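You operate a simulated robot arm through the tools that you are given. There is no shell and no other tool. Be economical: measure what you need, move in short steps, check, and stop when the job is done.

You are at the controls of a simulated two-armed robot. One attempt, no reset.

JOB
On the top of the dark table, fold the red cloth in half.

It is judged by the outcome, as a careful person would: the job done as asked, and still so three seconds after it is handed in. It fails if anything else is knocked over, pushed out of place, dropped, spilled or broken. Flat cloth is picked up by pressing the open fingertips on it (5 to 10 N) and closing them slowly along it; thin cloth reads only 2 to 8 mm in the jaws.

ROBOT AND FRAMES
Two 7-joint arms with two-finger parallel grippers on one trunk, on a base that drives. Base frame: it is fixed to the floor where the robot stands at the start and does not move with it; the origin is under the middle of the robot, x ahead of it, y to its left, z up. Readings come in m, degrees, newtons and seconds.
The left shoulder is at the start at [0.07, 0.134, 1.001], the right one opposite. Places, roughly: top of the dark table [0.6, 0.1, 0.7]. Payload 1.57 kg a hand.
Tool frame (each hand has its own): the origin (TCP) lies between the finger pads and is the grasp point; the fingertips stand 0.03 m ahead of it; z points along the fingers, y is the line along which they close. The gripper opens to 0.08 m. The fingers are 0.017 m wide and 0.012 m thick; the gripper's body (0.04 by 0.082 m) begins 0.08 m behind the TCP.
Orientation is that of the tool frame in the base frame, as a unit quaternion [x, y, z, w]. With the fingers straight down and closing along the base's y, the tool's x points along the base's -x, its y along +y and its z along -z.

CONTROLS
- The arms move only by the tool send_rows. It takes "left_motion", "right_motion" or both (then of equal length, played together; a hand with none holds still); each is a list of rows, each a list of 7 numbers: the turn, a rotation vector about the tool's x, y, z in units of 5 degrees (1.0 is 5 degrees), then the shift along the tool's x, y, z in units of 50 mm (1.0 is 50 mm), then the finger opening in mm, from 0 to 80. In form: [[wx, wy, wz, dx, dy, dz, claw], ...]. A call has 1 to 12 rows; each row shifts and turns the commanded pose from where the row before left it, along the tool's axes as they then stand. A call with a number of a shift or a turn outside -1 to 1 is refused whole. Rows are played at 5 a second. More than 0.05 m and 8.6 degrees between two rows, or a gripper value outside its range, and nothing of the call is played. A pose out of reach is approached as far as the arm can. The call stops where the force on the tool passes 40 N (or 10 N more than at its start, if that is more) or the arm is blocked; 0.2 s more then pass. Each finger travels about 0.153 m/s and halts on what it meets, pressing with about 43 N; the grip force reading is that of the motor and also rises with nothing between the fingers. The clock runs only during rows and for 0.2 s after the last one: add rows that do not move to give the fingers time. The reply holds the time, the measured pose of the TCP, the force on the tool along the base axes, the opening and the grip force, in the units named above and with some noise.
- Cameras (640 x 400 px; columns grow to the right, rows downward): "scene" is now at [0.132, -0.0102, 1.2183]; the picture's right is [-0.09, -1.00, 0.00], its down [-0.68, 0.06, -0.73] and it looks along [0.73, -0.07, -0.68] (base axes); focal length 278 px, centre (320, 200). "left" rides on the left gripper at [0.072, 0.007, -0.122] in its tool frame; the picture's right is [-0.09, 1.00, 0.00], its down [-0.84, -0.08, -0.54] and it looks along [-0.54, -0.05, 0.84] (tool axes); focal length 238 px, centre (320, 200). "right" rides on the right gripper at [0.072, -0.007, -0.122] in its tool frame; the picture's right is [0.09, 1.00, 0.00], its down [-0.84, 0.08, -0.54] and it looks along [-0.54, 0.05, 0.84] (tool axes); focal length 238 px, centre (320, 200). There is no depth. A picture from a camera that has moved, and an enlarged one, comes with that camera's place and axes in the base frame and with its lens.
- camera(camera): a new picture of that camera. It takes no simulated time.
- slide_trunk(by): slides the trunk up (or, below 0, down) by that many m; the arms and the scene camera ride with it, the base frame stays. It gives what a move gives, with no picture.
- roll_base(legs): drives the robot by 1 to 6 legs, each [ahead, left, turn to the left] in m, m and degrees, along the robot's own axes; the way and the turn of a leg run together, so that a leg with both is an arc; at most 1.5 m and 180 degrees a leg. The arms and the cameras ride along, it lands a little off, and it stops where it bumps. It gives what a move gives.
- aim_head(pan, tilt): turns the head with the scene camera to pan (to the left, within 86 degrees either way) and tilt (down, from -29 to 69), counted from straight ahead of the robot. It gives what a move gives.
- close_up(camera, box): a new picture of the part [left, top, right, bottom] of that camera's present view, enlarged. It takes no simulated time.
- hand_in(): hands the job in; it is judged then, once.

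Go step by step. Nothing tells you exact positions but the pictures and the camera data: compare them with the known pose of the tool, close in by small moves and look again before you grip or let go. The budget is 120 turns and 108 pictures, counting those below and the enlarged ones. Unless the task says otherwise, let go and move clear before handing in, and close with one line.

The tools are called after "Emit:" as a command line: name --argument value ..., lists and objects as JSON in quotes. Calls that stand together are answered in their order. send_rows: Moves the arms, as the interface text tells. Its arguments: {"type":"object","properties":{"left_motion":{"type":"array"},"right_motion":{"type":"array"}},"required":[]} The other tools are called the same way: slide_trunk (by) slides the trunk up or down; roll_base (legs) drives the base; aim_head (pan, tilt) turns the head that bears the scene camera; camera (camera) takes a picture; close_up (camera, box) takes an enlarged picture of a part of a camera's view; hand_in () hands the job in.

At the start:

```text
t: 0.0
left_eef_pos: [0.4423, 0.1582, 0.963]
left_ee_rot: [-0.001, 1.0, 0.0, 0.0]
left_ft_force: [-0.1, -0.5, 0.1]
left_gripper_width: 0.0802
left_grip_force: 0.0
right_eef_pos: [0.4201, -0.2083, 0.9631]
right_ee_rot: [0.0, 1.0, 0.0, 0.0]
right_ft_force: [0.3, 0.2, 0.2]
right_gripper_width: 0.0799
right_grip_force: 0.0
trunk travel left (down, up): [-0.575, 0.365]
robot x, y, heading: [0.0013, -0.0017, 0.3]
head pan, tilt: [-5.2, 42.8]
```

scene: 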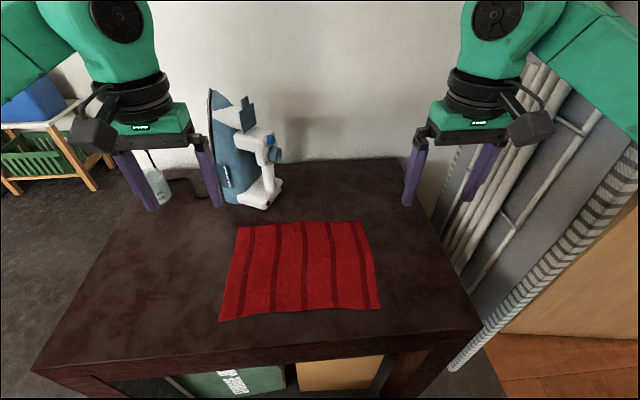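
right: 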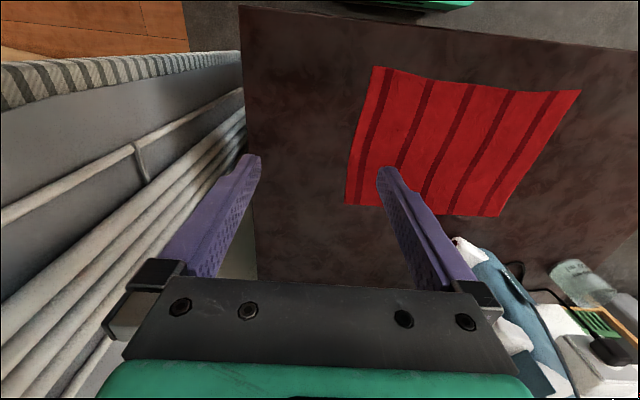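
left: 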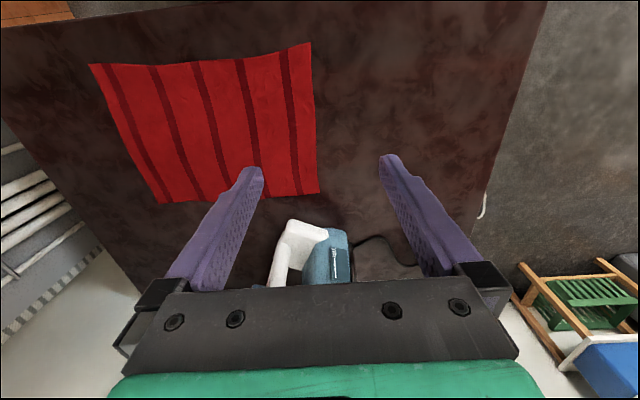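

The red cloth lies roughly at x 0.385–0.635, y ±0.165, with the iron standing beyond its far left corner at about x 0.71. I plan to pinch both near corners, one with each hand, and carry them over to the far edge; first I'll take a closer look.

Emit:
close_up --camera "scene" --box '[190, 80, 400, 340]'

Emit:
send_rows --left_motion '[[0, 0, 0, 0.5, 0, 1, 40], [0, 0, 0, 0.5, 0, 1, 40], [0, 0, 0, 0, 0, 1, 40], [0, 0, 0, 0, 0, 0, 40]]' --right_motion '[[0, 0, 0, 0.3, 0.5, 1, 40], [0, 0, 0, 0.3, 0.4, 1, 40], [0, 0, 0, 0, 0, 1, 40], [0, 0, 0, 0, 0, 0, 40]]'

```text
1.54 times, centred on (295, 210) of scene
camera zoom: at [0.132, -0.0102, 1.2183], right [-0.09, -1.0, 0.0], down [-0.68, 0.06, -0.73], along [0.73, -0.07, -0.68], focal length 428 px, centre (358, 185)
```

zoom: 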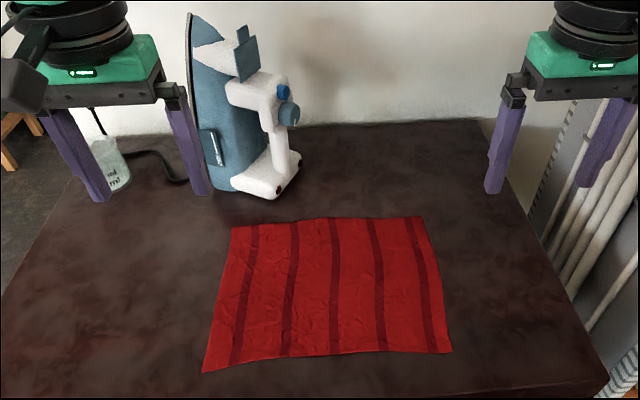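

```text
refused: row 1 steps farther than a row can; nothing moved
```

The estimated near corners are left (0.387, 0.165) and right (0.384, −0.162). I'll bring both hands above points just inside them, in smaller rows.

Emit:
send_rows --left_motion '[[0, 0, 0, 0.18, -0.09, 0.81, 30], [0, 0, 0, 0.18, -0.09, 0.81, 30], [0, 0, 0, 0.18, -0.09, 0.81, 30], [0, 0, 0, 0.18, -0.09, 0.81, 30], [0, 0, 0, 0.18, -0.09, 0.81, 30], [0, 0, 0, 0, 0, 0, 30], [0, 0, 0, 0, 0, 0, 30]]' --right_motion '[[0, 0, 0, 0.1, 0.31, 0.81, 30], [0, 0, 0, 0.1, 0.31, 0.81, 30], [0, 0, 0, 0.1, 0.31, 0.81, 30], [0, 0, 0, 0.1, 0.31, 0.81, 30], [0, 0, 0, 0.1, 0.31, 0.81, 30], [0, 0, 0, 0, 0, 0, 30], [0, 0, 0, 0, 0, 0, 30]]'

Emit:
camera --camera "scene"

Emit:
camera --camera "left"

Emit:
camera --camera "right"

```text
t: 1.6
left_eef_pos: [0.3974, 0.1364, 0.7612]
left_ee_rot: [0.0, 1.0, -0.001, 0.0]
left_ft_force: [-0.2, 0.0, 0.8]
left_gripper_width: 0.03
left_grip_force: 0.1
right_eef_pos: [0.3951, -0.1312, 0.7591]
right_ee_rot: [0.0, 1.0, 0.0, 0.0]
right_ft_force: [-0.1, 0.3, 0.1]
right_gripper_width: 0.0299
right_grip_force: 0.0
trunk travel left (down, up): [-0.575, 0.365]
robot x, y, heading: [0.0009, 0.0006, 0.3]
head pan, tilt: [-5.2, 42.8]
```

```text
103 pictures are left
camera scene: at [0.1322, -0.0101, 1.2183], right [-0.09, -1.0, 0.0], down [-0.68, 0.06, -0.73], along [0.73, -0.07, -0.68], focal length 278 px, centre (320, 200)
```

scene: 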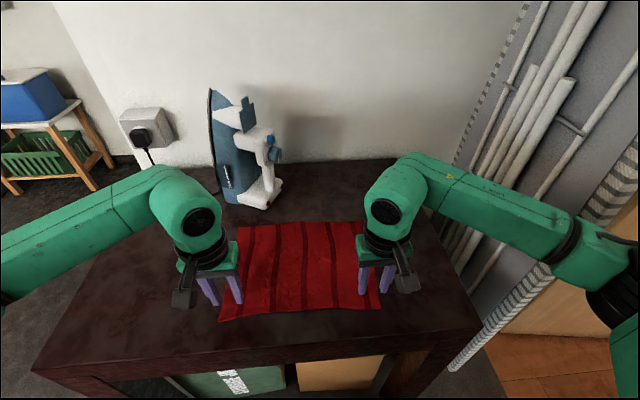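

```text
102 pictures are left
camera left: at [0.3248, 0.1431, 0.8842], right [0.09, 1.0, 0.0], down [0.84, -0.08, 0.54], along [0.54, -0.05, -0.84], focal length 238 px, centre (320, 200)
```

left: 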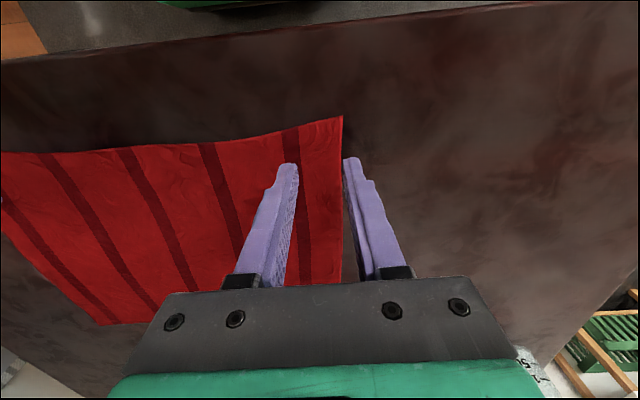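

```text
101 pictures are left
camera right: at [0.3229, -0.1375, 0.8818], right [-0.09, 1.0, 0.0], down [0.84, 0.08, 0.54], along [0.54, 0.05, -0.84], focal length 238 px, centre (320, 200)
```

right: 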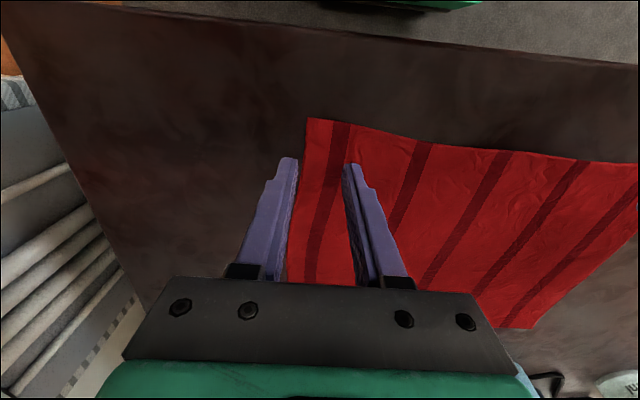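

The wrist cameras put the corners a bit further in (left y≈0.158, right y≈−0.144), so I'll shift both hands inward and descend to just above the cloth.

Emit:
send_rows --left_motion '[[0, 0, 0, 0, -0.32, 0, 30], [0, 0, 0, 0, 0, 0.5, 30], [0, 0, 0, 0, 0, 0.45, 30], [0, 0, 0, 0, 0, 0, 30]]' --right_motion '[[0, 0, 0, 0.1, 0.48, 0, 30], [0, 0, 0, 0, 0, 0.5, 30], [0, 0, 0, 0, 0, 0.4, 30], [0, 0, 0, 0, 0, 0, 30]]'

Emit:
camera --camera "left"

Emit:
camera --camera "right"

```text
t: 2.2
left_eef_pos: [0.3977, 0.1206, 0.751]
left_ee_rot: [-0.002, 1.0, -0.003, 0.006]
left_ft_force: [-4.7, 0.5, 18.8]
left_gripper_width: 0.0301
left_grip_force: 0.0
right_eef_pos: [0.3896, -0.1062, 0.7507]
right_ee_rot: [0.001, 1.0, 0.004, 0.008]
right_ft_force: [-3.9, -0.7, 17.6]
right_gripper_width: 0.0299
right_grip_force: 0.1
trunk travel left (down, up): [-0.575, 0.365]
robot x, y, heading: [0.0002, 0.0013, 0.1]
head pan, tilt: [-5.2, 42.8]
stopped in row 2 (left hand): the force on the tool passed its limit (the readings are from after the stop); the commanded pose is now the measured one
```

```text
100 pictures are left
camera left: at [0.3241, 0.1273, 0.8739], right [0.09, 1.0, 0.0], down [0.83, -0.07, 0.55], along [0.55, -0.05, -0.83], focal length 238 px, centre (320, 200)
```

left: 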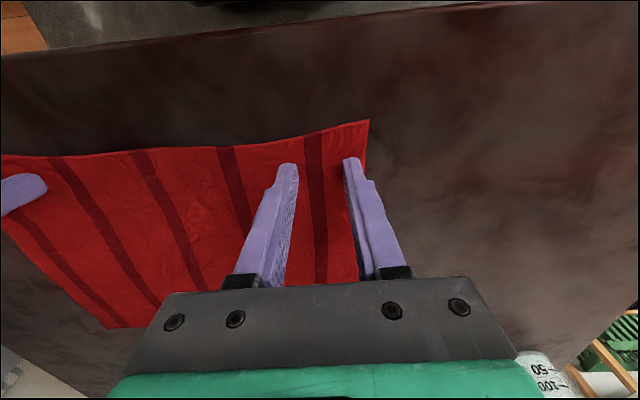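

```text
99 pictures are left
camera right: at [0.3162, -0.1132, 0.8724], right [-0.09, 1.0, 0.01], down [0.83, 0.07, 0.55], along [0.55, 0.05, -0.83], focal length 238 px, centre (320, 200)
```

right: 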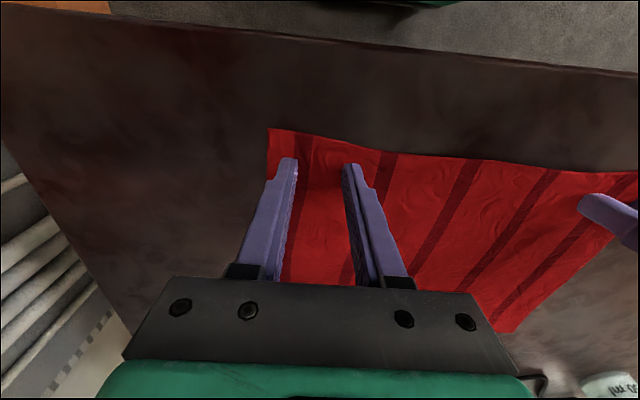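

Contact came early: the tabletop is really at about z 0.722, so the cloth spans x≈0.368–0.585. Both fingers sit about 15 mm inside the near edge, so I'll lift, shift toward the edge and come down gently.

Emit:
send_rows --left_motion '[[0, 0, 0, 0, 0, -0.3, 30], [-0.14, 0, 0, 0.32, 0, 0, 30], [0, 0, 0, 0, 0, 0.1, 30], [0, 0, 0, 0, 0, 0, 30], [0, 0, 0, 0, 0, 0, 30]]' --right_motion '[[0, 0, 0, 0, 0, -0.3, 30], [0, 0, 0, 0.22, -0.1, 0, 30], [0, 0, 0, 0, 0, 0.1, 30], [0, 0, 0, 0, 0, 0, 30], [0, 0, 0, 0, 0, 0, 30]]'

Emit:
camera --camera "left"

Emit:
camera --camera "right"

```text
t: 3.4
left_eef_pos: [0.3831, 0.1194, 0.758]
left_ee_rot: [-0.002, 1.0, 0.004, 0.003]
left_ft_force: [0.4, 0.0, -0.6]
left_gripper_width: 0.03
left_grip_force: 0.0
right_eef_pos: [0.3805, -0.1117, 0.759]
right_ee_rot: [0.001, 1.0, 0.002, 0.004]
right_ft_force: [0.1, 0.1, -0.7]
right_gripper_width: 0.03
right_grip_force: 0.1
trunk travel left (down, up): [-0.575, 0.365]
robot x, y, heading: [0.0005, -0.0017, -0.0]
head pan, tilt: [-5.2, 42.8]
```

```text
98 pictures are left
camera left: at [0.3112, 0.1262, 0.881], right [0.09, 1.0, 0.01], down [0.83, -0.08, 0.55], along [0.55, -0.04, -0.84], focal length 238 px, centre (320, 200)
```

left: 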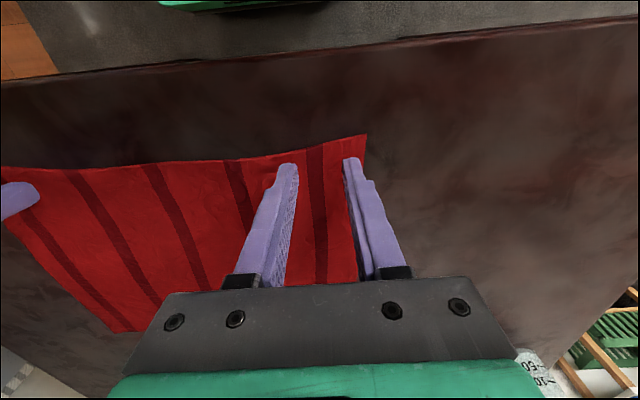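

```text
97 pictures are left
camera right: at [0.308, -0.1183, 0.8795], right [-0.09, 1.0, 0.0], down [0.83, 0.07, 0.55], along [0.55, 0.05, -0.84], focal length 238 px, centre (320, 200)
```

right: 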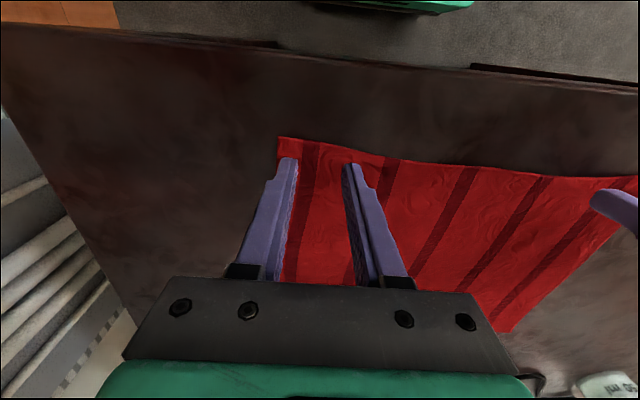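

Both hands are at the near edge; the left inner finger is only half over it, so I'll nudge that hand 5 mm forward and press down gently.

Emit:
send_rows --left_motion '[[0, 0, 0, -0.1, 0, 0, 30], [0, 0, 0, 0, 0, 0.04, 30], [0, 0, 0, 0, 0, 0.04, 30], [0, 0, 0, 0, 0, 0, 30], [0, 0, 0, 0, 0, 0, 30]]' --right_motion '[[0, 0, 0, 0, 0, 0.02, 30], [0, 0, 0, 0, 0, 0.04, 30], [0, 0, 0, 0, 0, 0.04, 30], [0, 0, 0, 0, 0, 0, 30], [0, 0, 0, 0, 0, 0, 30]]'

```text
t: 4.6
left_eef_pos: [0.3891, 0.1205, 0.7536]
left_ee_rot: [-0.001, 1.0, 0.005, 0.004]
left_ft_force: [0.1, -1.0, -0.2]
left_gripper_width: 0.0301
left_grip_force: 0.0
right_eef_pos: [0.3794, -0.111, 0.7534]
right_ee_rot: [0.001, 1.0, 0.002, 0.005]
right_ft_force: [-0.3, 0.1, -0.4]
right_gripper_width: 0.03
right_grip_force: 0.1
trunk travel left (down, up): [-0.575, 0.365]
robot x, y, heading: [-0.0038, -0.0036, -0.0]
head pan, tilt: [-5.2, 42.8]
```

Emit:
send_rows --left_motion '[[0, 0, 0, 0, 0, 0.04, 30], [0, 0, 0, 0, 0, 0.04, 30], [0, 0, 0, 0, 0, 0, 30], [0, 0, 0, 0, 0, 0, 30]]' --right_motion '[[0, 0, 0, 0, 0, 0.04, 30], [0, 0, 0, 0, 0, 0.04, 30], [0, 0, 0, 0, 0, 0, 30], [0, 0, 0, 0, 0, 0, 30]]'

```text
t: 5.6
left_eef_pos: [0.3877, 0.1207, 0.7522]
left_ee_rot: [-0.001, 1.0, 0.002, 0.005]
left_ft_force: [0.2, 0.3, 3.6]
left_gripper_width: 0.0298
left_grip_force: 0.1
right_eef_pos: [0.3795, -0.1116, 0.7518]
right_ee_rot: [0.002, 1.0, 0.003, 0.007]
right_ft_force: [6.4, -3.8, 29.6]
right_gripper_width: 0.0302
right_grip_force: 0.4
trunk travel left (down, up): [-0.575, 0.365]
robot x, y, heading: [-0.0002, -0.0016, 0.0]
head pan, tilt: [-5.2, 42.8]
```

Contact: left is light (3.6 N) and right is too hard (29.6 N), so I'll even them out.

Emit:
send_rows --left_motion '[[0, 0, 0, 0, 0, 0.01, 30], [0, 0, 0, 0, 0, 0, 30], [0, 0, 0, 0, 0, 0, 30]]' --right_motion '[[0, 0, 0, 0, 0, -0.025, 30], [0, 0, 0, 0, 0, 0, 30], [0, 0, 0, 0, 0, 0, 30]]'

```text
t: 6.4
left_eef_pos: [0.3873, 0.1213, 0.7517]
left_ee_rot: [-0.003, 1.0, 0.004, 0.006]
left_ft_force: [3.1, -1.1, 13.2]
left_gripper_width: 0.03
left_grip_force: 0.1
right_eef_pos: [0.3797, -0.11, 0.7516]
right_ee_rot: [0.0, 1.0, 0.002, 0.007]
right_ft_force: [6.1, -0.2, 22.5]
right_gripper_width: 0.0299
right_grip_force: 0.0
trunk travel left (down, up): [-0.575, 0.365]
robot x, y, heading: [0.0027, 0.0002, -0.1]
head pan, tilt: [-5.2, 42.8]
```

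Emit:
send_rows --left_motion '[[0, 0, 0, 0, 0, -0.008, 30], [0, 0, 0, 0, 0, 0, 30], [0, 0, 0, 0, 0, 0, 30]]' --right_motion '[[0, 0, 0, 0, 0, -0.035, 30], [0, 0, 0, 0, 0, 0, 30], [0, 0, 0, 0, 0, 0, 30]]'

```text
t: 7.2
left_eef_pos: [0.387, 0.1212, 0.7514]
left_ee_rot: [-0.002, 1.0, 0.005, 0.006]
left_ft_force: [2.4, 1.0, 19.3]
left_gripper_width: 0.0299
left_grip_force: 0.1
right_eef_pos: [0.3783, -0.112, 0.7518]
right_ee_rot: [0.001, 1.0, 0.002, 0.004]
right_ft_force: [-0.4, -0.5, 0.3]
right_gripper_width: 0.0301
right_grip_force: 0.1
trunk travel left (down, up): [-0.575, 0.365]
robot x, y, heading: [0.0, -0.0001, -0.1]
head pan, tilt: [-5.2, 42.8]
```

Emit:
send_rows --left_motion '[[0, 0, 0, 0, 0, -0.018, 30], [0, 0, 0, 0, 0, 0, 30], [0, 0, 0, 0, 0, 0, 30]]' --right_motion '[[0, 0, 0, 0, 0, 0.018, 30], [0, 0, 0, 0, 0, 0, 30], [0, 0, 0, 0, 0, 0, 30]]'

```text
t: 8.0
left_eef_pos: [0.3883, 0.1208, 0.7518]
left_ee_rot: [-0.001, 1.0, 0.004, 0.004]
left_ft_force: [2.0, -0.1, 11.4]
left_gripper_width: 0.0296
left_grip_force: 0.1
right_eef_pos: [0.3794, -0.1123, 0.7507]
right_ee_rot: [0.001, 1.0, 0.001, 0.006]
right_ft_force: [-0.2, -0.8, 3.4]
right_gripper_width: 0.0299
right_grip_force: 0.0
trunk travel left (down, up): [-0.575, 0.365]
robot x, y, heading: [0.0025, -0.0021, -0.1]
head pan, tilt: [-5.2, 42.8]
```

Forces are now near the wanted range, so I'll trim slightly and close the fingers slowly.

Emit:
send_rows --left_motion '[[0, 0, 0, 0, 0, -0.004, 30], [0, 0, 0, 0, 0, 0, 26], [0, 0, 0, 0, 0, 0, 22], [0, 0, 0, 0, 0, 0, 18], [0, 0, 0, 0, 0, 0, 14], [0, 0, 0, 0, 0, 0, 10], [0, 0, 0, 0, 0, 0, 6], [0, 0, 0, 0, 0, 0, 3], [0, 0, 0, 0, 0, 0, 0], [0, 0, 0, 0, 0, 0, 0], [0, 0, 0, 0, 0, 0, 0]]' --right_motion '[[0, 0, 0, 0, 0, 0.012, 30], [0, 0, 0, 0, 0, 0, 26], [0, 0, 0, 0, 0, 0, 22], [0, 0, 0, 0, 0, 0, 18], [0, 0, 0, 0, 0, 0, 14], [0, 0, 0, 0, 0, 0, 10], [0, 0, 0, 0, 0, 0, 6], [0, 0, 0, 0, 0, 0, 3], [0, 0, 0, 0, 0, 0, 0], [0, 0, 0, 0, 0, 0, 0], [0, 0, 0, 0, 0, 0, 0]]'

Emit:
camera --camera "left"

Emit:
camera --camera "right"

```text
t: 10.4
left_eef_pos: [0.3881, 0.1208, 0.7516]
left_ee_rot: [-0.002, 1.0, 0.004, 0.005]
left_ft_force: [-0.7, -3.1, 1.1]
left_gripper_width: 0.0022
left_grip_force: 23.8
right_eef_pos: [0.3792, -0.1106, 0.7517]
right_ee_rot: [0.001, 1.0, 0.002, 0.006]
right_ft_force: [-0.1, 1.9, 12.0]
right_gripper_width: 0.0014
right_grip_force: 24.0
trunk travel left (down, up): [-0.575, 0.365]
robot x, y, heading: [0.0018, 0.0018, 0.1]
head pan, tilt: [-5.2, 42.8]
```

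```text
96 pictures are left
camera left: at [0.3145, 0.1261, 0.8745], right [0.09, 1.0, 0.01], down [0.83, -0.08, 0.55], along [0.55, -0.04, -0.84], focal length 238 px, centre (320, 200)
```

left: 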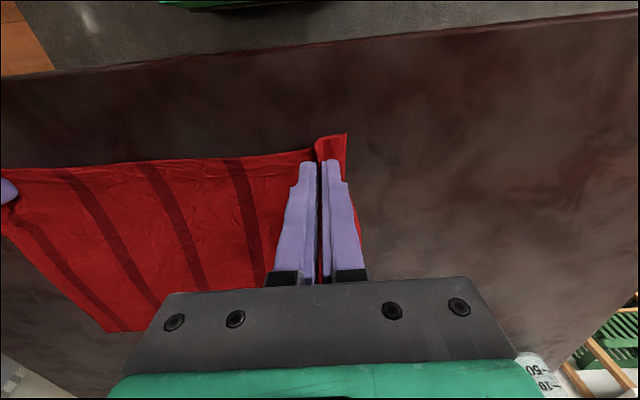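

```text
95 pictures are left
camera right: at [0.3067, -0.1183, 0.8726], right [-0.09, 1.0, 0.0], down [0.83, 0.07, 0.55], along [0.55, 0.05, -0.83], focal length 238 px, centre (320, 200)
```

right: 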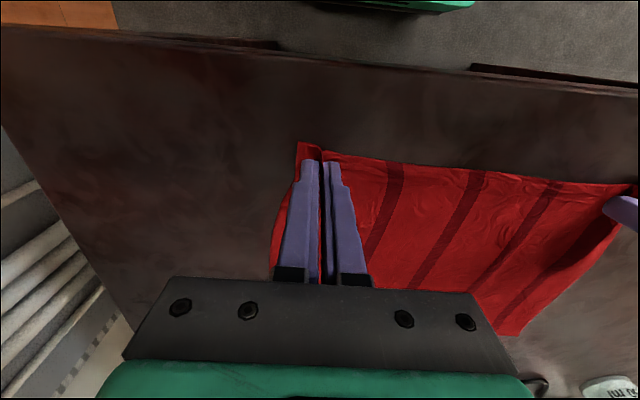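

Both jaws appear to hold a ruck of cloth (2.2 mm on the left, 1.4 mm on the right, so the right is uncertain). I'll lift slowly to check.

Emit:
send_rows --left_motion '[[0, 0, 0, 0, 0, -0.2, 0], [0, 0, 0, 0, 0, -0.2, 0], [0, 0, 0, -0.1, 0, -0.2, 0], [0, 0, 0, 0, 0, 0, 0]]' --right_motion '[[0, 0, 0, 0, 0, -0.2, 0], [0, 0, 0, 0, 0, -0.2, 0], [0, 0, 0, -0.1, 0, -0.2, 0], [0, 0, 0, 0, 0, 0, 0]]'

Emit:
camera --camera "left"

Emit:
camera --camera "right"

Emit:
camera --camera "scene"

```text
t: 11.4
left_eef_pos: [0.3927, 0.1213, 0.7818]
left_ee_rot: [-0.001, 1.0, 0.004, 0.003]
left_ft_force: [0.0, -1.5, -0.7]
left_gripper_width: 0.002
left_grip_force: 23.6
right_eef_pos: [0.3854, -0.1116, 0.7803]
right_ee_rot: [0.001, 1.0, 0.001, 0.005]
right_ft_force: [0.3, 2.6, 0.5]
right_gripper_width: 0.0016
right_grip_force: 23.3
trunk travel left (down, up): [-0.575, 0.365]
robot x, y, heading: [-0.0013, 0.0012, -0.2]
head pan, tilt: [-5.2, 42.8]
```

```text
94 pictures are left
camera left: at [0.3206, 0.1263, 0.9043], right [0.09, 1.0, 0.01], down [0.83, -0.08, 0.55], along [0.55, -0.04, -0.84], focal length 238 px, centre (320, 200)
```

left: 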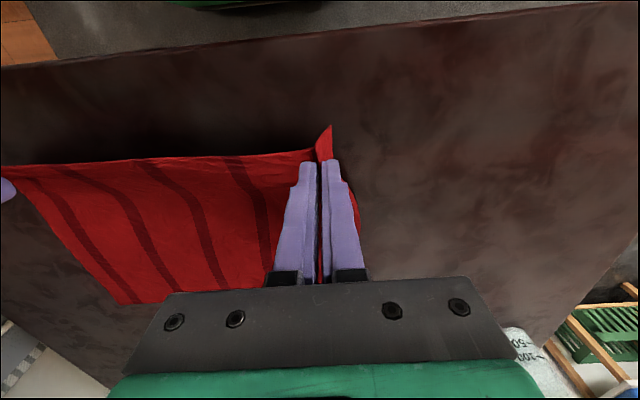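

```text
93 pictures are left
camera right: at [0.3122, -0.1185, 0.9024], right [-0.09, 1.0, 0.0], down [0.83, 0.07, 0.55], along [0.55, 0.05, -0.84], focal length 238 px, centre (320, 200)
```

right: 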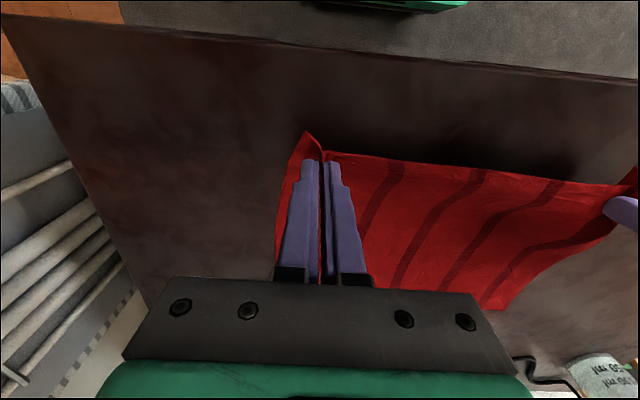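

```text
92 pictures are left
camera scene: at [0.1319, -0.0101, 1.2183], right [-0.09, -1.0, 0.0], down [-0.68, 0.06, -0.73], along [0.73, -0.07, -0.68], focal length 278 px, centre (320, 200)
```

scene: 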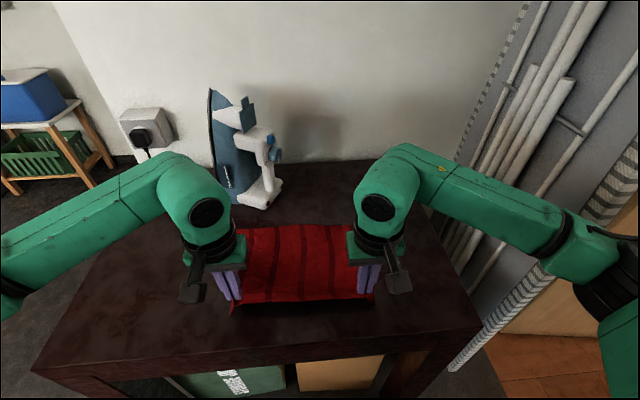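

Both near corners are held and lifted. I'll carry the edge forward in an arc, stopping before the iron to look.

Emit:
send_rows --left_motion '[[0, 0, 0, -0.3, 0, -0.3, 0], [0, 0, 0, -0.3, 0, -0.3, 0], [0, 0, 0, -0.3, 0, -0.25, 0], [0, 0, 0, -0.3, 0, -0.15, 0], [0, 0, 0, -0.3, 0, 0, 0], [0, 0, 0, -0.3, 0, 0, 0], [0, 0, 0, -0.3, 0, 0.1, 0], [0, 0, 0, -0.3, 0, 0.2, 0], [0, 0, 0, -0.3, 0, 0.2, 0], [0, 0, 0, 0, 0, 0, 0]]' --right_motion '[[0, 0, 0, -0.3, 0, -0.3, 0], [0, 0, 0, -0.3, 0, -0.3, 0], [0, 0, 0, -0.3, 0, -0.25, 0], [0, 0, 0, -0.3, 0, -0.15, 0], [0, 0, 0, -0.3, 0, 0, 0], [0, 0, 0, -0.3, 0, 0, 0], [0, 0, 0, -0.3, 0, 0.1, 0], [0, 0, 0, -0.3, 0, 0.2, 0], [0, 0, 0, -0.3, 0, 0.2, 0], [0, 0, 0, 0, 0, 0, 0]]'

Emit:
camera --camera "scene"

Emit:
camera --camera "left"

Emit:
camera --camera "right"

```text
t: 13.6
left_eef_pos: [0.5278, 0.1202, 0.8077]
left_ee_rot: [-0.002, 1.0, 0.004, 0.004]
left_ft_force: [-0.2, -3.7, -0.1]
left_gripper_width: 0.0018
left_grip_force: 23.7
right_eef_pos: [0.5202, -0.1125, 0.807]
right_ee_rot: [0.001, 1.0, 0.002, 0.004]
right_ft_force: [0.1, 2.8, -0.1]
right_gripper_width: 0.0019
right_grip_force: 23.7
trunk travel left (down, up): [-0.575, 0.365]
robot x, y, heading: [0.0011, -0.001, -0.2]
head pan, tilt: [-5.2, 42.8]
```

```text
91 pictures are left
camera scene: at [0.1316, -0.0102, 1.2184], right [-0.09, -1.0, 0.0], down [-0.68, 0.06, -0.73], along [0.73, -0.07, -0.68], focal length 278 px, centre (320, 200)
```

scene: 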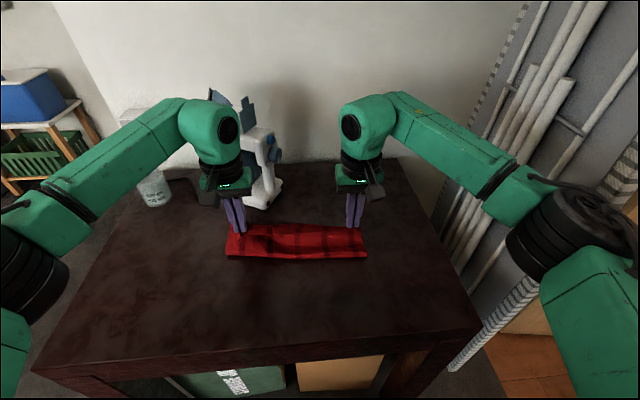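

```text
90 pictures are left
camera left: at [0.4552, 0.1262, 0.9303], right [0.09, 1.0, 0.01], down [0.83, -0.08, 0.55], along [0.55, -0.04, -0.84], focal length 238 px, centre (320, 200)
```

left: 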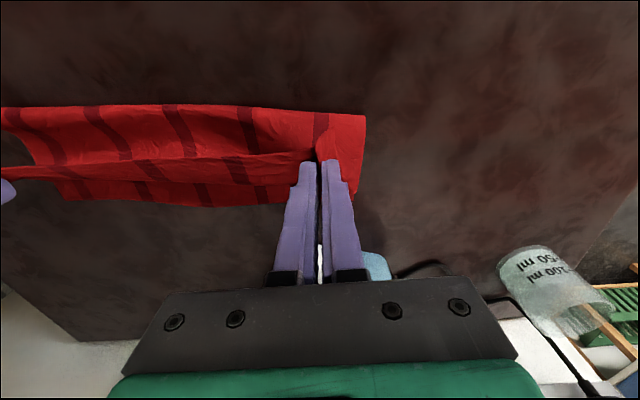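

```text
89 pictures are left
camera right: at [0.4473, -0.1188, 0.9289], right [-0.09, 1.0, 0.0], down [0.83, 0.07, 0.55], along [0.55, 0.05, -0.83], focal length 238 px, centre (320, 200)
```

right: 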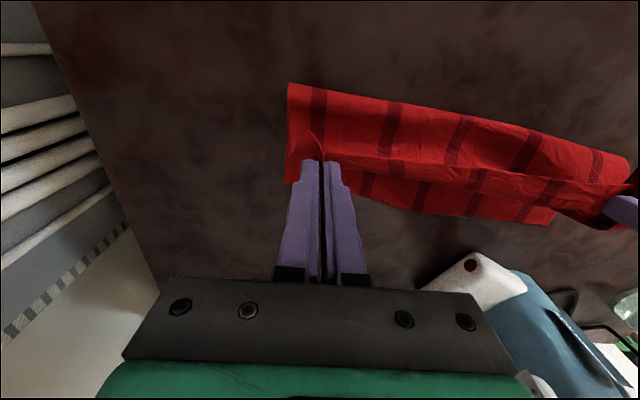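

The fold forms at x≈0.48 as planned. I'll move forward about 45 mm while lowering, in small steps, watching the left wrist's clearance to the iron.

Emit:
send_rows --left_motion '[[0, 0, 0, -0.2, 0, 0.1, 0], [0, 0, 0, -0.2, 0, 0.1, 0], [0, 0, 0, -0.2, 0, 0.15, 0], [0, 0, 0, -0.1, 0, 0.15, 0], [0, 0, 0, 0, 0, 0, 0]]' --right_motion '[[0, 0, 0, -0.2, 0, 0.1, 0], [0, 0, 0, -0.2, 0, 0.1, 0], [0, 0, 0, -0.2, 0, 0.15, 0], [0, 0, 0, -0.1, 0, 0.15, 0], [0, 0, 0, 0, 0, 0, 0]]'

Emit:
camera --camera "scene"

Emit:
camera --camera "left"

Emit:
camera --camera "right"

```text
t: 14.8
left_eef_pos: [0.5631, 0.1215, 0.7827]
left_ee_rot: [-0.002, 1.0, 0.005, 0.003]
left_ft_force: [-0.9, -3.0, 0.1]
left_gripper_width: 0.0019
left_grip_force: 24.0
right_eef_pos: [0.5556, -0.1121, 0.7831]
right_ee_rot: [0.001, 1.0, 0.001, 0.004]
right_ft_force: [-0.4, 1.8, 0.7]
right_gripper_width: 0.0018
right_grip_force: 23.2
trunk travel left (down, up): [-0.575, 0.365]
robot x, y, heading: [0.0001, -0.0015, 0.1]
head pan, tilt: [-5.2, 42.8]
```

```text
88 pictures are left
camera scene: at [0.132, -0.0102, 1.2183], right [-0.09, -1.0, 0.0], down [-0.68, 0.06, -0.73], along [0.73, -0.07, -0.68], focal length 278 px, centre (320, 200)
```

scene: 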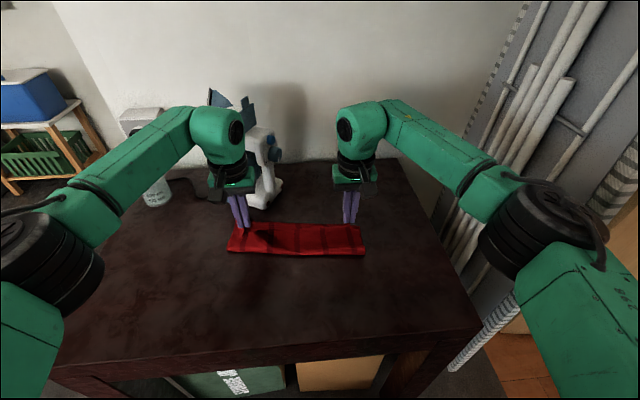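

```text
87 pictures are left
camera left: at [0.4902, 0.1264, 0.9054], right [0.09, 1.0, 0.01], down [0.83, -0.08, 0.55], along [0.55, -0.04, -0.84], focal length 238 px, centre (320, 200)
```

left: 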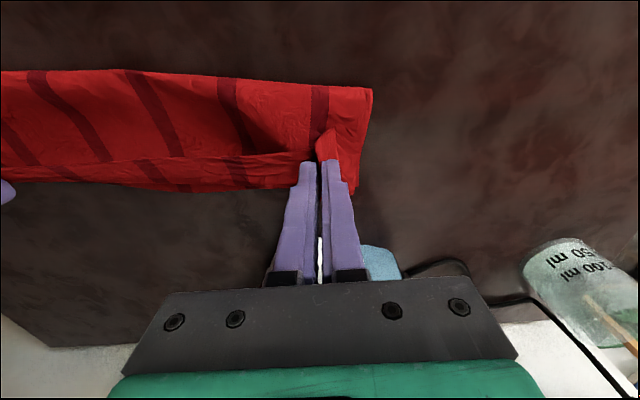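

```text
86 pictures are left
camera right: at [0.4827, -0.119, 0.9041], right [-0.09, 1.0, 0.0], down [0.83, 0.07, 0.55], along [0.55, 0.05, -0.84], focal length 238 px, centre (320, 200)
```

right: 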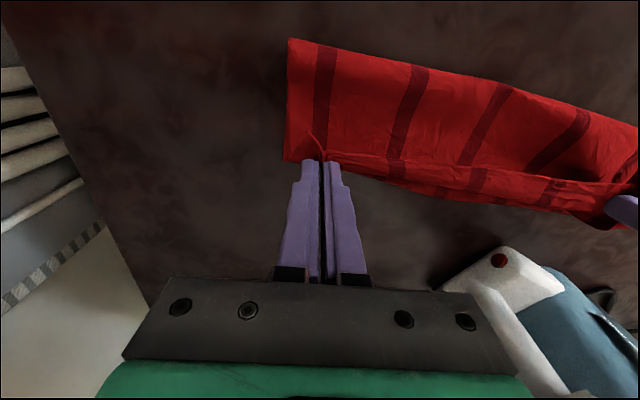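

Both edges are nearly aligned and the iron still has clearance. I'll lower the last bit with 15 mm more forward travel.

Emit:
send_rows --left_motion '[[0, 0, 0, -0.15, 0, 0.15, 0], [0, 0, 0, -0.15, 0, 0.15, 0], [0, 0, 0, 0, 0, 0.12, 0], [0, 0, 0, 0, 0, 0, 0], [0, 0, 0, 0, 0, 0, 0]]' --right_motion '[[0, 0, 0, -0.15, 0, 0.15, 0], [0, 0, 0, -0.15, 0, 0.15, 0], [0, 0, 0, 0, 0, 0.12, 0], [0, 0, 0, 0, 0, 0, 0], [0, 0, 0, 0, 0, 0, 0]]'

Emit:
close_up --camera "scene" --box '[190, 90, 400, 290]'

Emit:
camera --camera "left"

Emit:
camera --camera "right"

```text
t: 16.0
left_eef_pos: [0.5794, 0.1217, 0.7632]
left_ee_rot: [-0.002, 1.0, 0.005, 0.003]
left_ft_force: [0.6, -3.4, -0.2]
left_gripper_width: 0.0021
left_grip_force: 23.7
right_eef_pos: [0.5705, -0.1122, 0.7605]
right_ee_rot: [0.0, 1.0, 0.001, 0.005]
right_ft_force: [0.0, 3.3, -0.2]
right_gripper_width: 0.0016
right_grip_force: 23.2
trunk travel left (down, up): [-0.575, 0.365]
robot x, y, heading: [0.0016, 0.0033, 0.2]
head pan, tilt: [-5.2, 42.8]
```

```text
2.00 times, centred on (295, 190) of scene
camera zoom: at [0.1322, -0.0102, 1.2183], right [-0.09, -1.0, 0.0], down [-0.68, 0.06, -0.73], along [0.73, -0.07, -0.68], focal length 556 px, centre (370, 220)
```

zoom: 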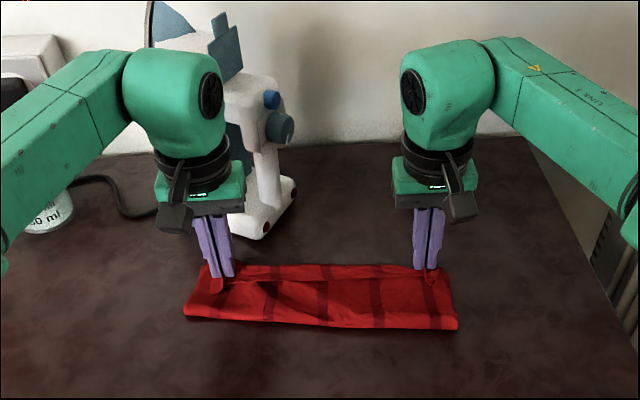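

```text
84 pictures are left
camera left: at [0.5058, 0.1266, 0.8845], right [0.09, 1.0, 0.01], down [0.83, -0.08, 0.55], along [0.55, -0.04, -0.84], focal length 238 px, centre (320, 200)
```

left: 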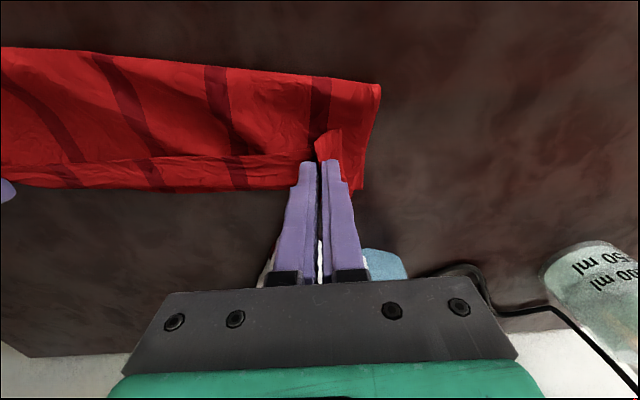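

```text
83 pictures are left
camera right: at [0.4977, -0.1189, 0.8827], right [-0.09, 1.0, 0.0], down [0.83, 0.07, 0.55], along [0.55, 0.05, -0.84], focal length 238 px, centre (320, 200)
```

right: 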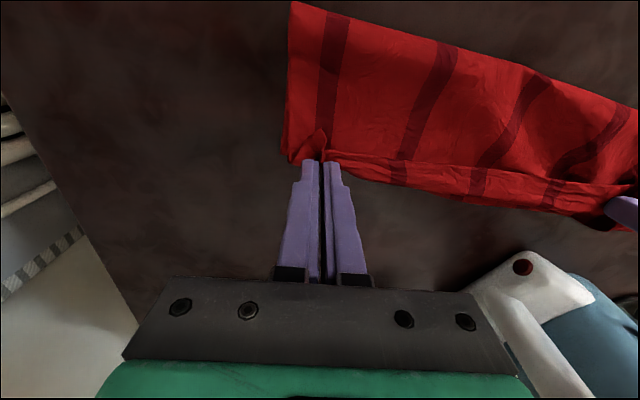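

The edges are aligned within about a centimetre and the tips are roughly 8 mm above the table. I'll release gently and lift straight up.

Emit:
send_rows --left_motion '[[0, 0, 0, 0, 0, 0.04, 0], [0, 0, 0, 0, 0, 0, 6], [0, 0, 0, 0, 0, 0, 12], [0, 0, 0, 0, 0, 0, 20], [0, 0, 0, 0, 0, 0, 20], [0, 0, 0, 0, 0, -0.2, 20], [0, 0, 0, 0, 0, -0.4, 20], [0, 0, 0, 0, 0, -0.5, 20], [0, 0, 0, 0, 0, 0, 20]]' --right_motion '[[0, 0, 0, 0, 0, 0.01, 0], [0, 0, 0, 0, 0, 0, 6], [0, 0, 0, 0, 0, 0, 12], [0, 0, 0, 0, 0, 0, 20], [0, 0, 0, 0, 0, 0, 20], [0, 0, 0, 0, 0, -0.2, 20], [0, 0, 0, 0, 0, -0.4, 20], [0, 0, 0, 0, 0, -0.5, 20], [0, 0, 0, 0, 0, 0, 20]]'

Emit:
close_up --camera "scene" --box '[190, 90, 400, 290]'

Emit:
camera --camera "left"

Emit:
camera --camera "right"

```text
t: 18.0
left_eef_pos: [0.5786, 0.1213, 0.8144]
left_ee_rot: [-0.002, 1.0, 0.004, 0.003]
left_ft_force: [-0.5, 0.0, 0.4]
left_gripper_width: 0.0198
left_grip_force: 0.0
right_eef_pos: [0.5698, -0.1107, 0.8151]
right_ee_rot: [0.001, 1.0, 0.003, 0.004]
right_ft_force: [0.1, -0.3, -0.7]
right_gripper_width: 0.0198
right_grip_force: 0.1
trunk travel left (down, up): [-0.575, 0.365]
robot x, y, heading: [-0.0003, 0.0011, 0.1]
head pan, tilt: [-5.2, 42.8]
```

```text
2.00 times, centred on (295, 190) of scene
camera zoom: at [0.1328, -0.0102, 1.2182], right [-0.09, -1.0, 0.0], down [-0.68, 0.06, -0.73], along [0.73, -0.07, -0.68], focal length 556 px, centre (370, 220)
```

zoom: 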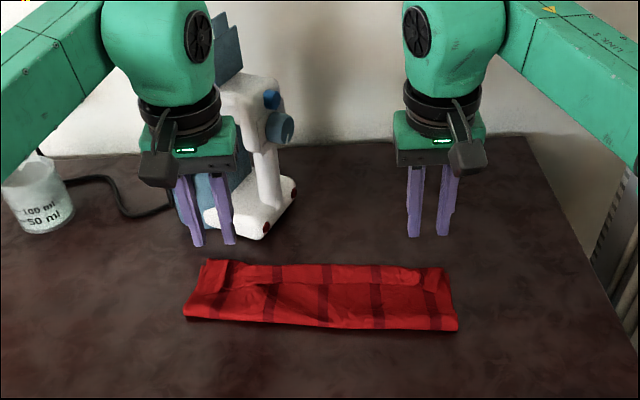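

```text
81 pictures are left
camera left: at [0.5057, 0.1263, 0.9373], right [0.09, 1.0, 0.01], down [0.83, -0.08, 0.55], along [0.55, -0.04, -0.84], focal length 238 px, centre (320, 200)
```

left: 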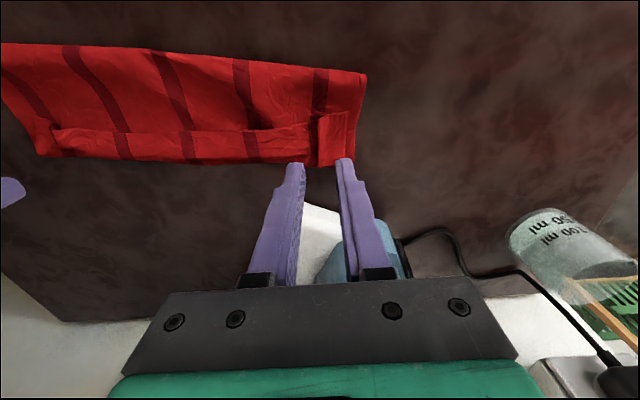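

```text
80 pictures are left
camera right: at [0.4974, -0.1187, 0.9371], right [-0.09, 1.0, 0.0], down [0.83, 0.07, 0.55], along [0.55, 0.05, -0.84], focal length 238 px, centre (320, 200)
```

right: 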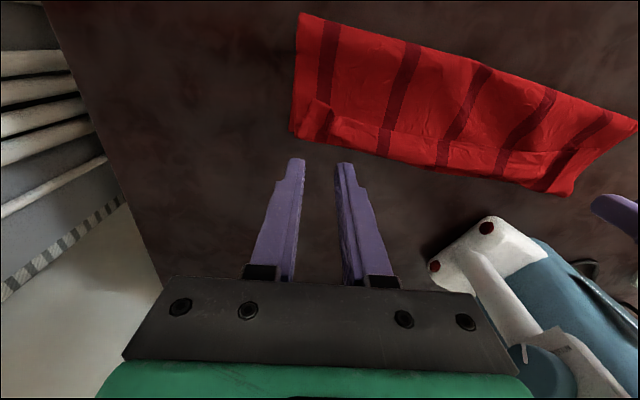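

The cloth is folded, but the top layer's edge seems to be curled back in a narrow cuff. I'll look closer at it.

Emit:
close_up --camera "left" --box '[0, 30, 380, 200]'

Emit:
close_up --camera "right" --box '[270, 0, 640, 220]'

Emit:
close_up --camera "scene" --box '[240, 200, 360, 270]'

```text
1.68 times, centred on (190, 115) of left
camera zoom: at [0.5057, 0.1263, 0.9373], right [0.09, 1.0, 0.01], down [0.83, -0.08, 0.55], along [0.55, -0.04, -0.84], focal length 401 px, centre (539, 343)
```

zoom: 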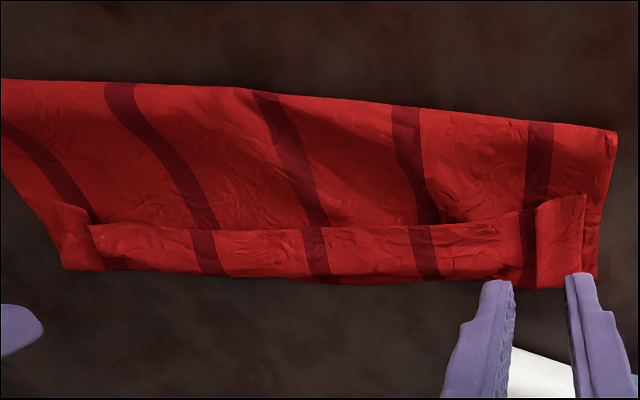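

```text
1.73 times, centred on (455, 110) of right
camera zoom: at [0.4974, -0.1187, 0.9371], right [-0.09, 1.0, 0.0], down [0.83, 0.07, 0.55], along [0.55, 0.05, -0.84], focal length 412 px, centre (86, 356)
```

zoom: 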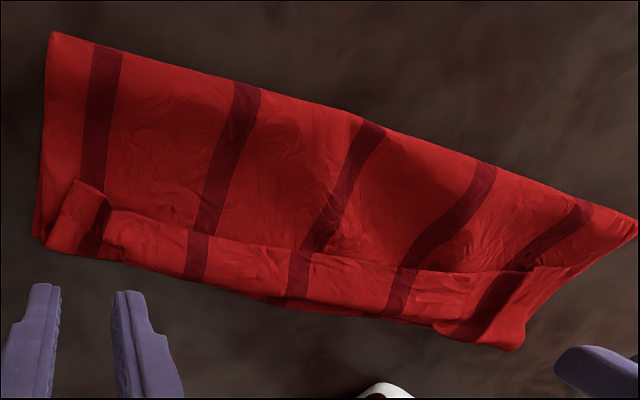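

```text
5.33 times, centred on (300, 235) of scene
camera zoom: at [0.1328, -0.0102, 1.2182], right [-0.09, -1.0, 0.0], down [-0.68, 0.06, -0.73], along [0.73, -0.07, -0.68], focal length 1484 px, centre (427, 13)
```

zoom: 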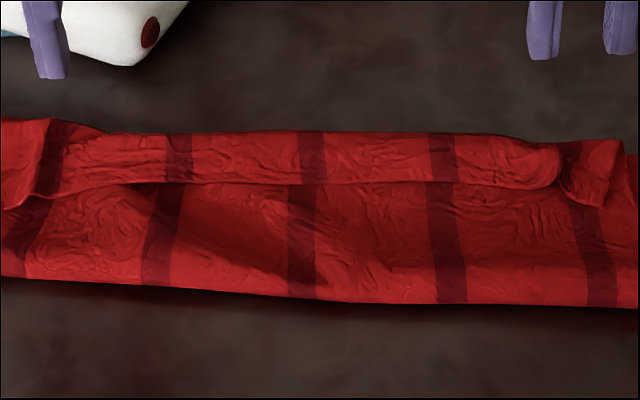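

The top layer's edge (about 2.5 cm) is curled back as a cuff, so it needs re-laying. I'll pinch just the cuff's free corners with the hands tilted about 30° toward the robot, giving a smaller grip, and re-lay the edge taut.

Emit:
send_rows --left_motion '[[0, 0, 0, 0.31, 0.09, 0, 26], [0, 0, 0, 0.31, 0.09, 0, 26], [0, -1, 0, 0, 0, 0, 26], [0, -1, 0, 0, 0, 0, 26], [0, -1, 0, 0, 0, 0, 26], [0, -1, 0, 0, 0, 0, 26], [0, -1, 0, 0, 0, 0, 26], [0, -1, 0, 0, 0, 0, 26], [0, 0, 0, 0, 0, 0, 26], [0, 0, 0, 0, 0, 0, 26]]' --right_motion '[[0, 0, 0, 0.38, -0.01, 0, 26], [0, 0, 0, 0.38, -0.01, 0, 26], [0, -1, 0, 0, 0, 0, 26], [0, -1, 0, 0, 0, 0, 26], [0, -1, 0, 0, 0, 0, 26], [0, -1, 0, 0, 0, 0, 26], [0, -1, 0, 0, 0, 0, 26], [0, -1, 0, 0, 0, 0, 26], [0, 0, 0, 0, 0, 0, 26], [0, 0, 0, 0, 0, 0, 26]]'

Emit:
camera --camera "scene"

Emit:
camera --camera "left"

Emit:
camera --camera "right"

```text
t: 20.2
left_eef_pos: [0.5468, 0.13, 0.8149]
left_ee_rot: [-0.001, 0.965, 0.004, 0.262]
left_ft_force: [-0.3, -0.5, -0.1]
left_gripper_width: 0.0257
left_grip_force: 0.1
right_eef_pos: [0.5316, -0.1126, 0.8153]
right_ee_rot: [0.001, 0.965, 0.002, 0.263]
right_ft_force: [0.2, -1.1, -0.4]
right_gripper_width: 0.026
right_grip_force: 0.1
trunk travel left (down, up): [-0.575, 0.365]
robot x, y, heading: [-0.0005, 0.0006, -0.1]
head pan, tilt: [-5.2, 42.8]
```

```text
76 pictures are left
camera scene: at [0.132, -0.0102, 1.2183], right [-0.09, -1.0, 0.0], down [-0.68, 0.06, -0.73], along [0.73, -0.07, -0.68], focal length 278 px, centre (320, 200)
```

scene: 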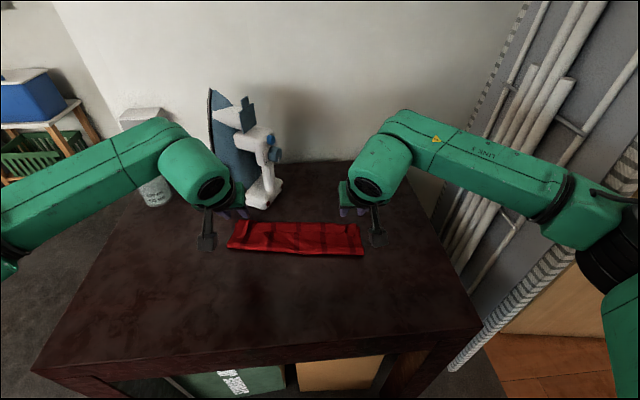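

```text
75 pictures are left
camera left: at [0.4232, 0.1355, 0.8846], right [0.08, 1.0, 0.05], down [0.45, -0.08, 0.89], along [0.89, -0.04, -0.45], focal length 238 px, centre (320, 200)
```

left: 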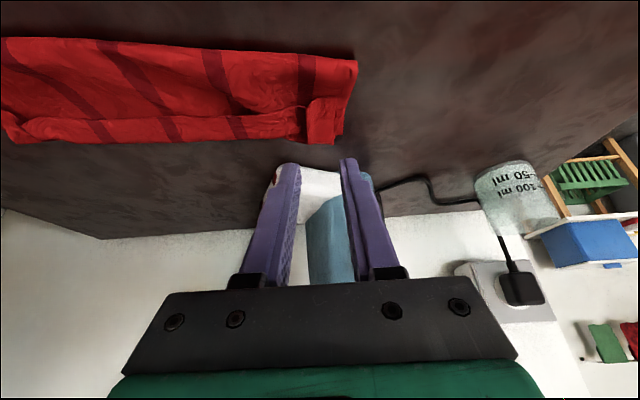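

```text
74 pictures are left
camera right: at [0.4081, -0.1194, 0.8842], right [-0.08, 1.0, -0.04], down [0.45, 0.07, 0.89], along [0.89, 0.05, -0.45], focal length 238 px, centre (320, 200)
```

right: 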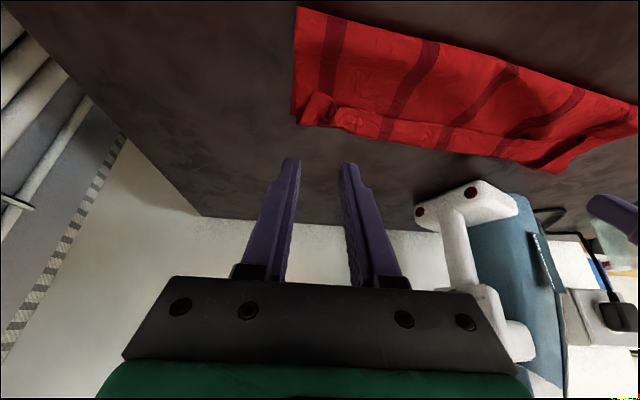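

The flap corners are near left (0.55, 0.14) and right (0.535, −0.115). I'll shift slightly and descend to just above them.

Emit:
send_rows --left_motion '[[0, 0, 0, 0.04, 0.16, -0.02, 26], [0, 0, 0, 0.21, 0, 0.364, 26], [0, 0, 0, 0.21, 0, 0.364, 26], [0, 0, 0, 0, 0, 0, 26]]' --right_motion '[[0, 0, 0, 0.04, -0.06, -0.02, 26], [0, 0, 0, 0.21, 0, 0.364, 26], [0, 0, 0, 0.21, 0, 0.364, 26], [0, 0, 0, 0, 0, 0, 26]]'

Emit:
close_up --camera "left" --box '[160, 50, 400, 200]'

Emit:
close_up --camera "right" --box '[220, 50, 460, 200]'

Emit:
close_up --camera "scene" --box '[190, 170, 400, 270]'

```text
t: 21.2
left_eef_pos: [0.5459, 0.1382, 0.771]
left_ee_rot: [-0.001, 0.965, 0.004, 0.262]
left_ft_force: [0.4, -0.1, 0.7]
left_gripper_width: 0.026
left_grip_force: 0.1
right_eef_pos: [0.5294, -0.1157, 0.7723]
right_ee_rot: [0.002, 0.965, 0.002, 0.262]
right_ft_force: [-0.5, 0.4, 0.3]
right_gripper_width: 0.0259
right_grip_force: 0.0
trunk travel left (down, up): [-0.575, 0.365]
robot x, y, heading: [0.0015, 0.0013, 0.0]
head pan, tilt: [-5.2, 42.8]
```

```text
2.67 times, centred on (280, 125) of left
camera zoom: at [0.4212, 0.1434, 0.8418], right [0.08, 1.0, 0.05], down [0.45, -0.08, 0.89], along [0.89, -0.04, -0.45], focal length 636 px, centre (427, 400)
```

zoom: 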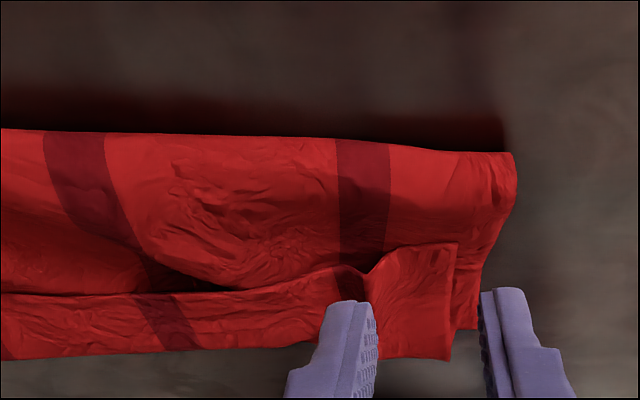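

```text
2.67 times, centred on (340, 125) of right
camera zoom: at [0.4064, -0.1223, 0.8415], right [-0.08, 1.0, -0.04], down [0.45, 0.07, 0.89], along [0.89, 0.05, -0.45], focal length 636 px, centre (267, 400)
```

zoom: 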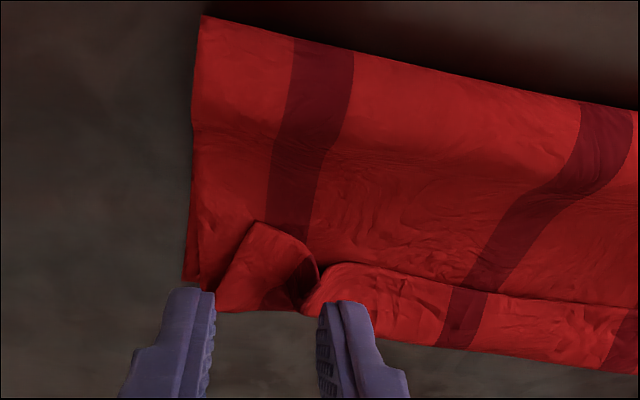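

```text
3.05 times, centred on (295, 220) of scene
camera zoom: at [0.1319, -0.0102, 1.2184], right [-0.09, -1.0, 0.0], down [-0.68, 0.06, -0.73], along [0.73, -0.07, -0.68], focal length 848 px, centre (396, 139)
```

zoom: 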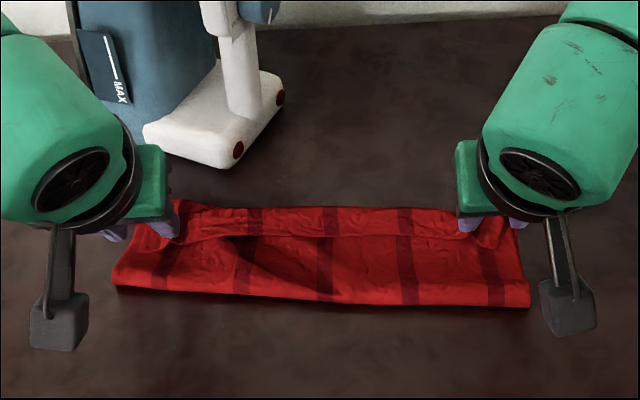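

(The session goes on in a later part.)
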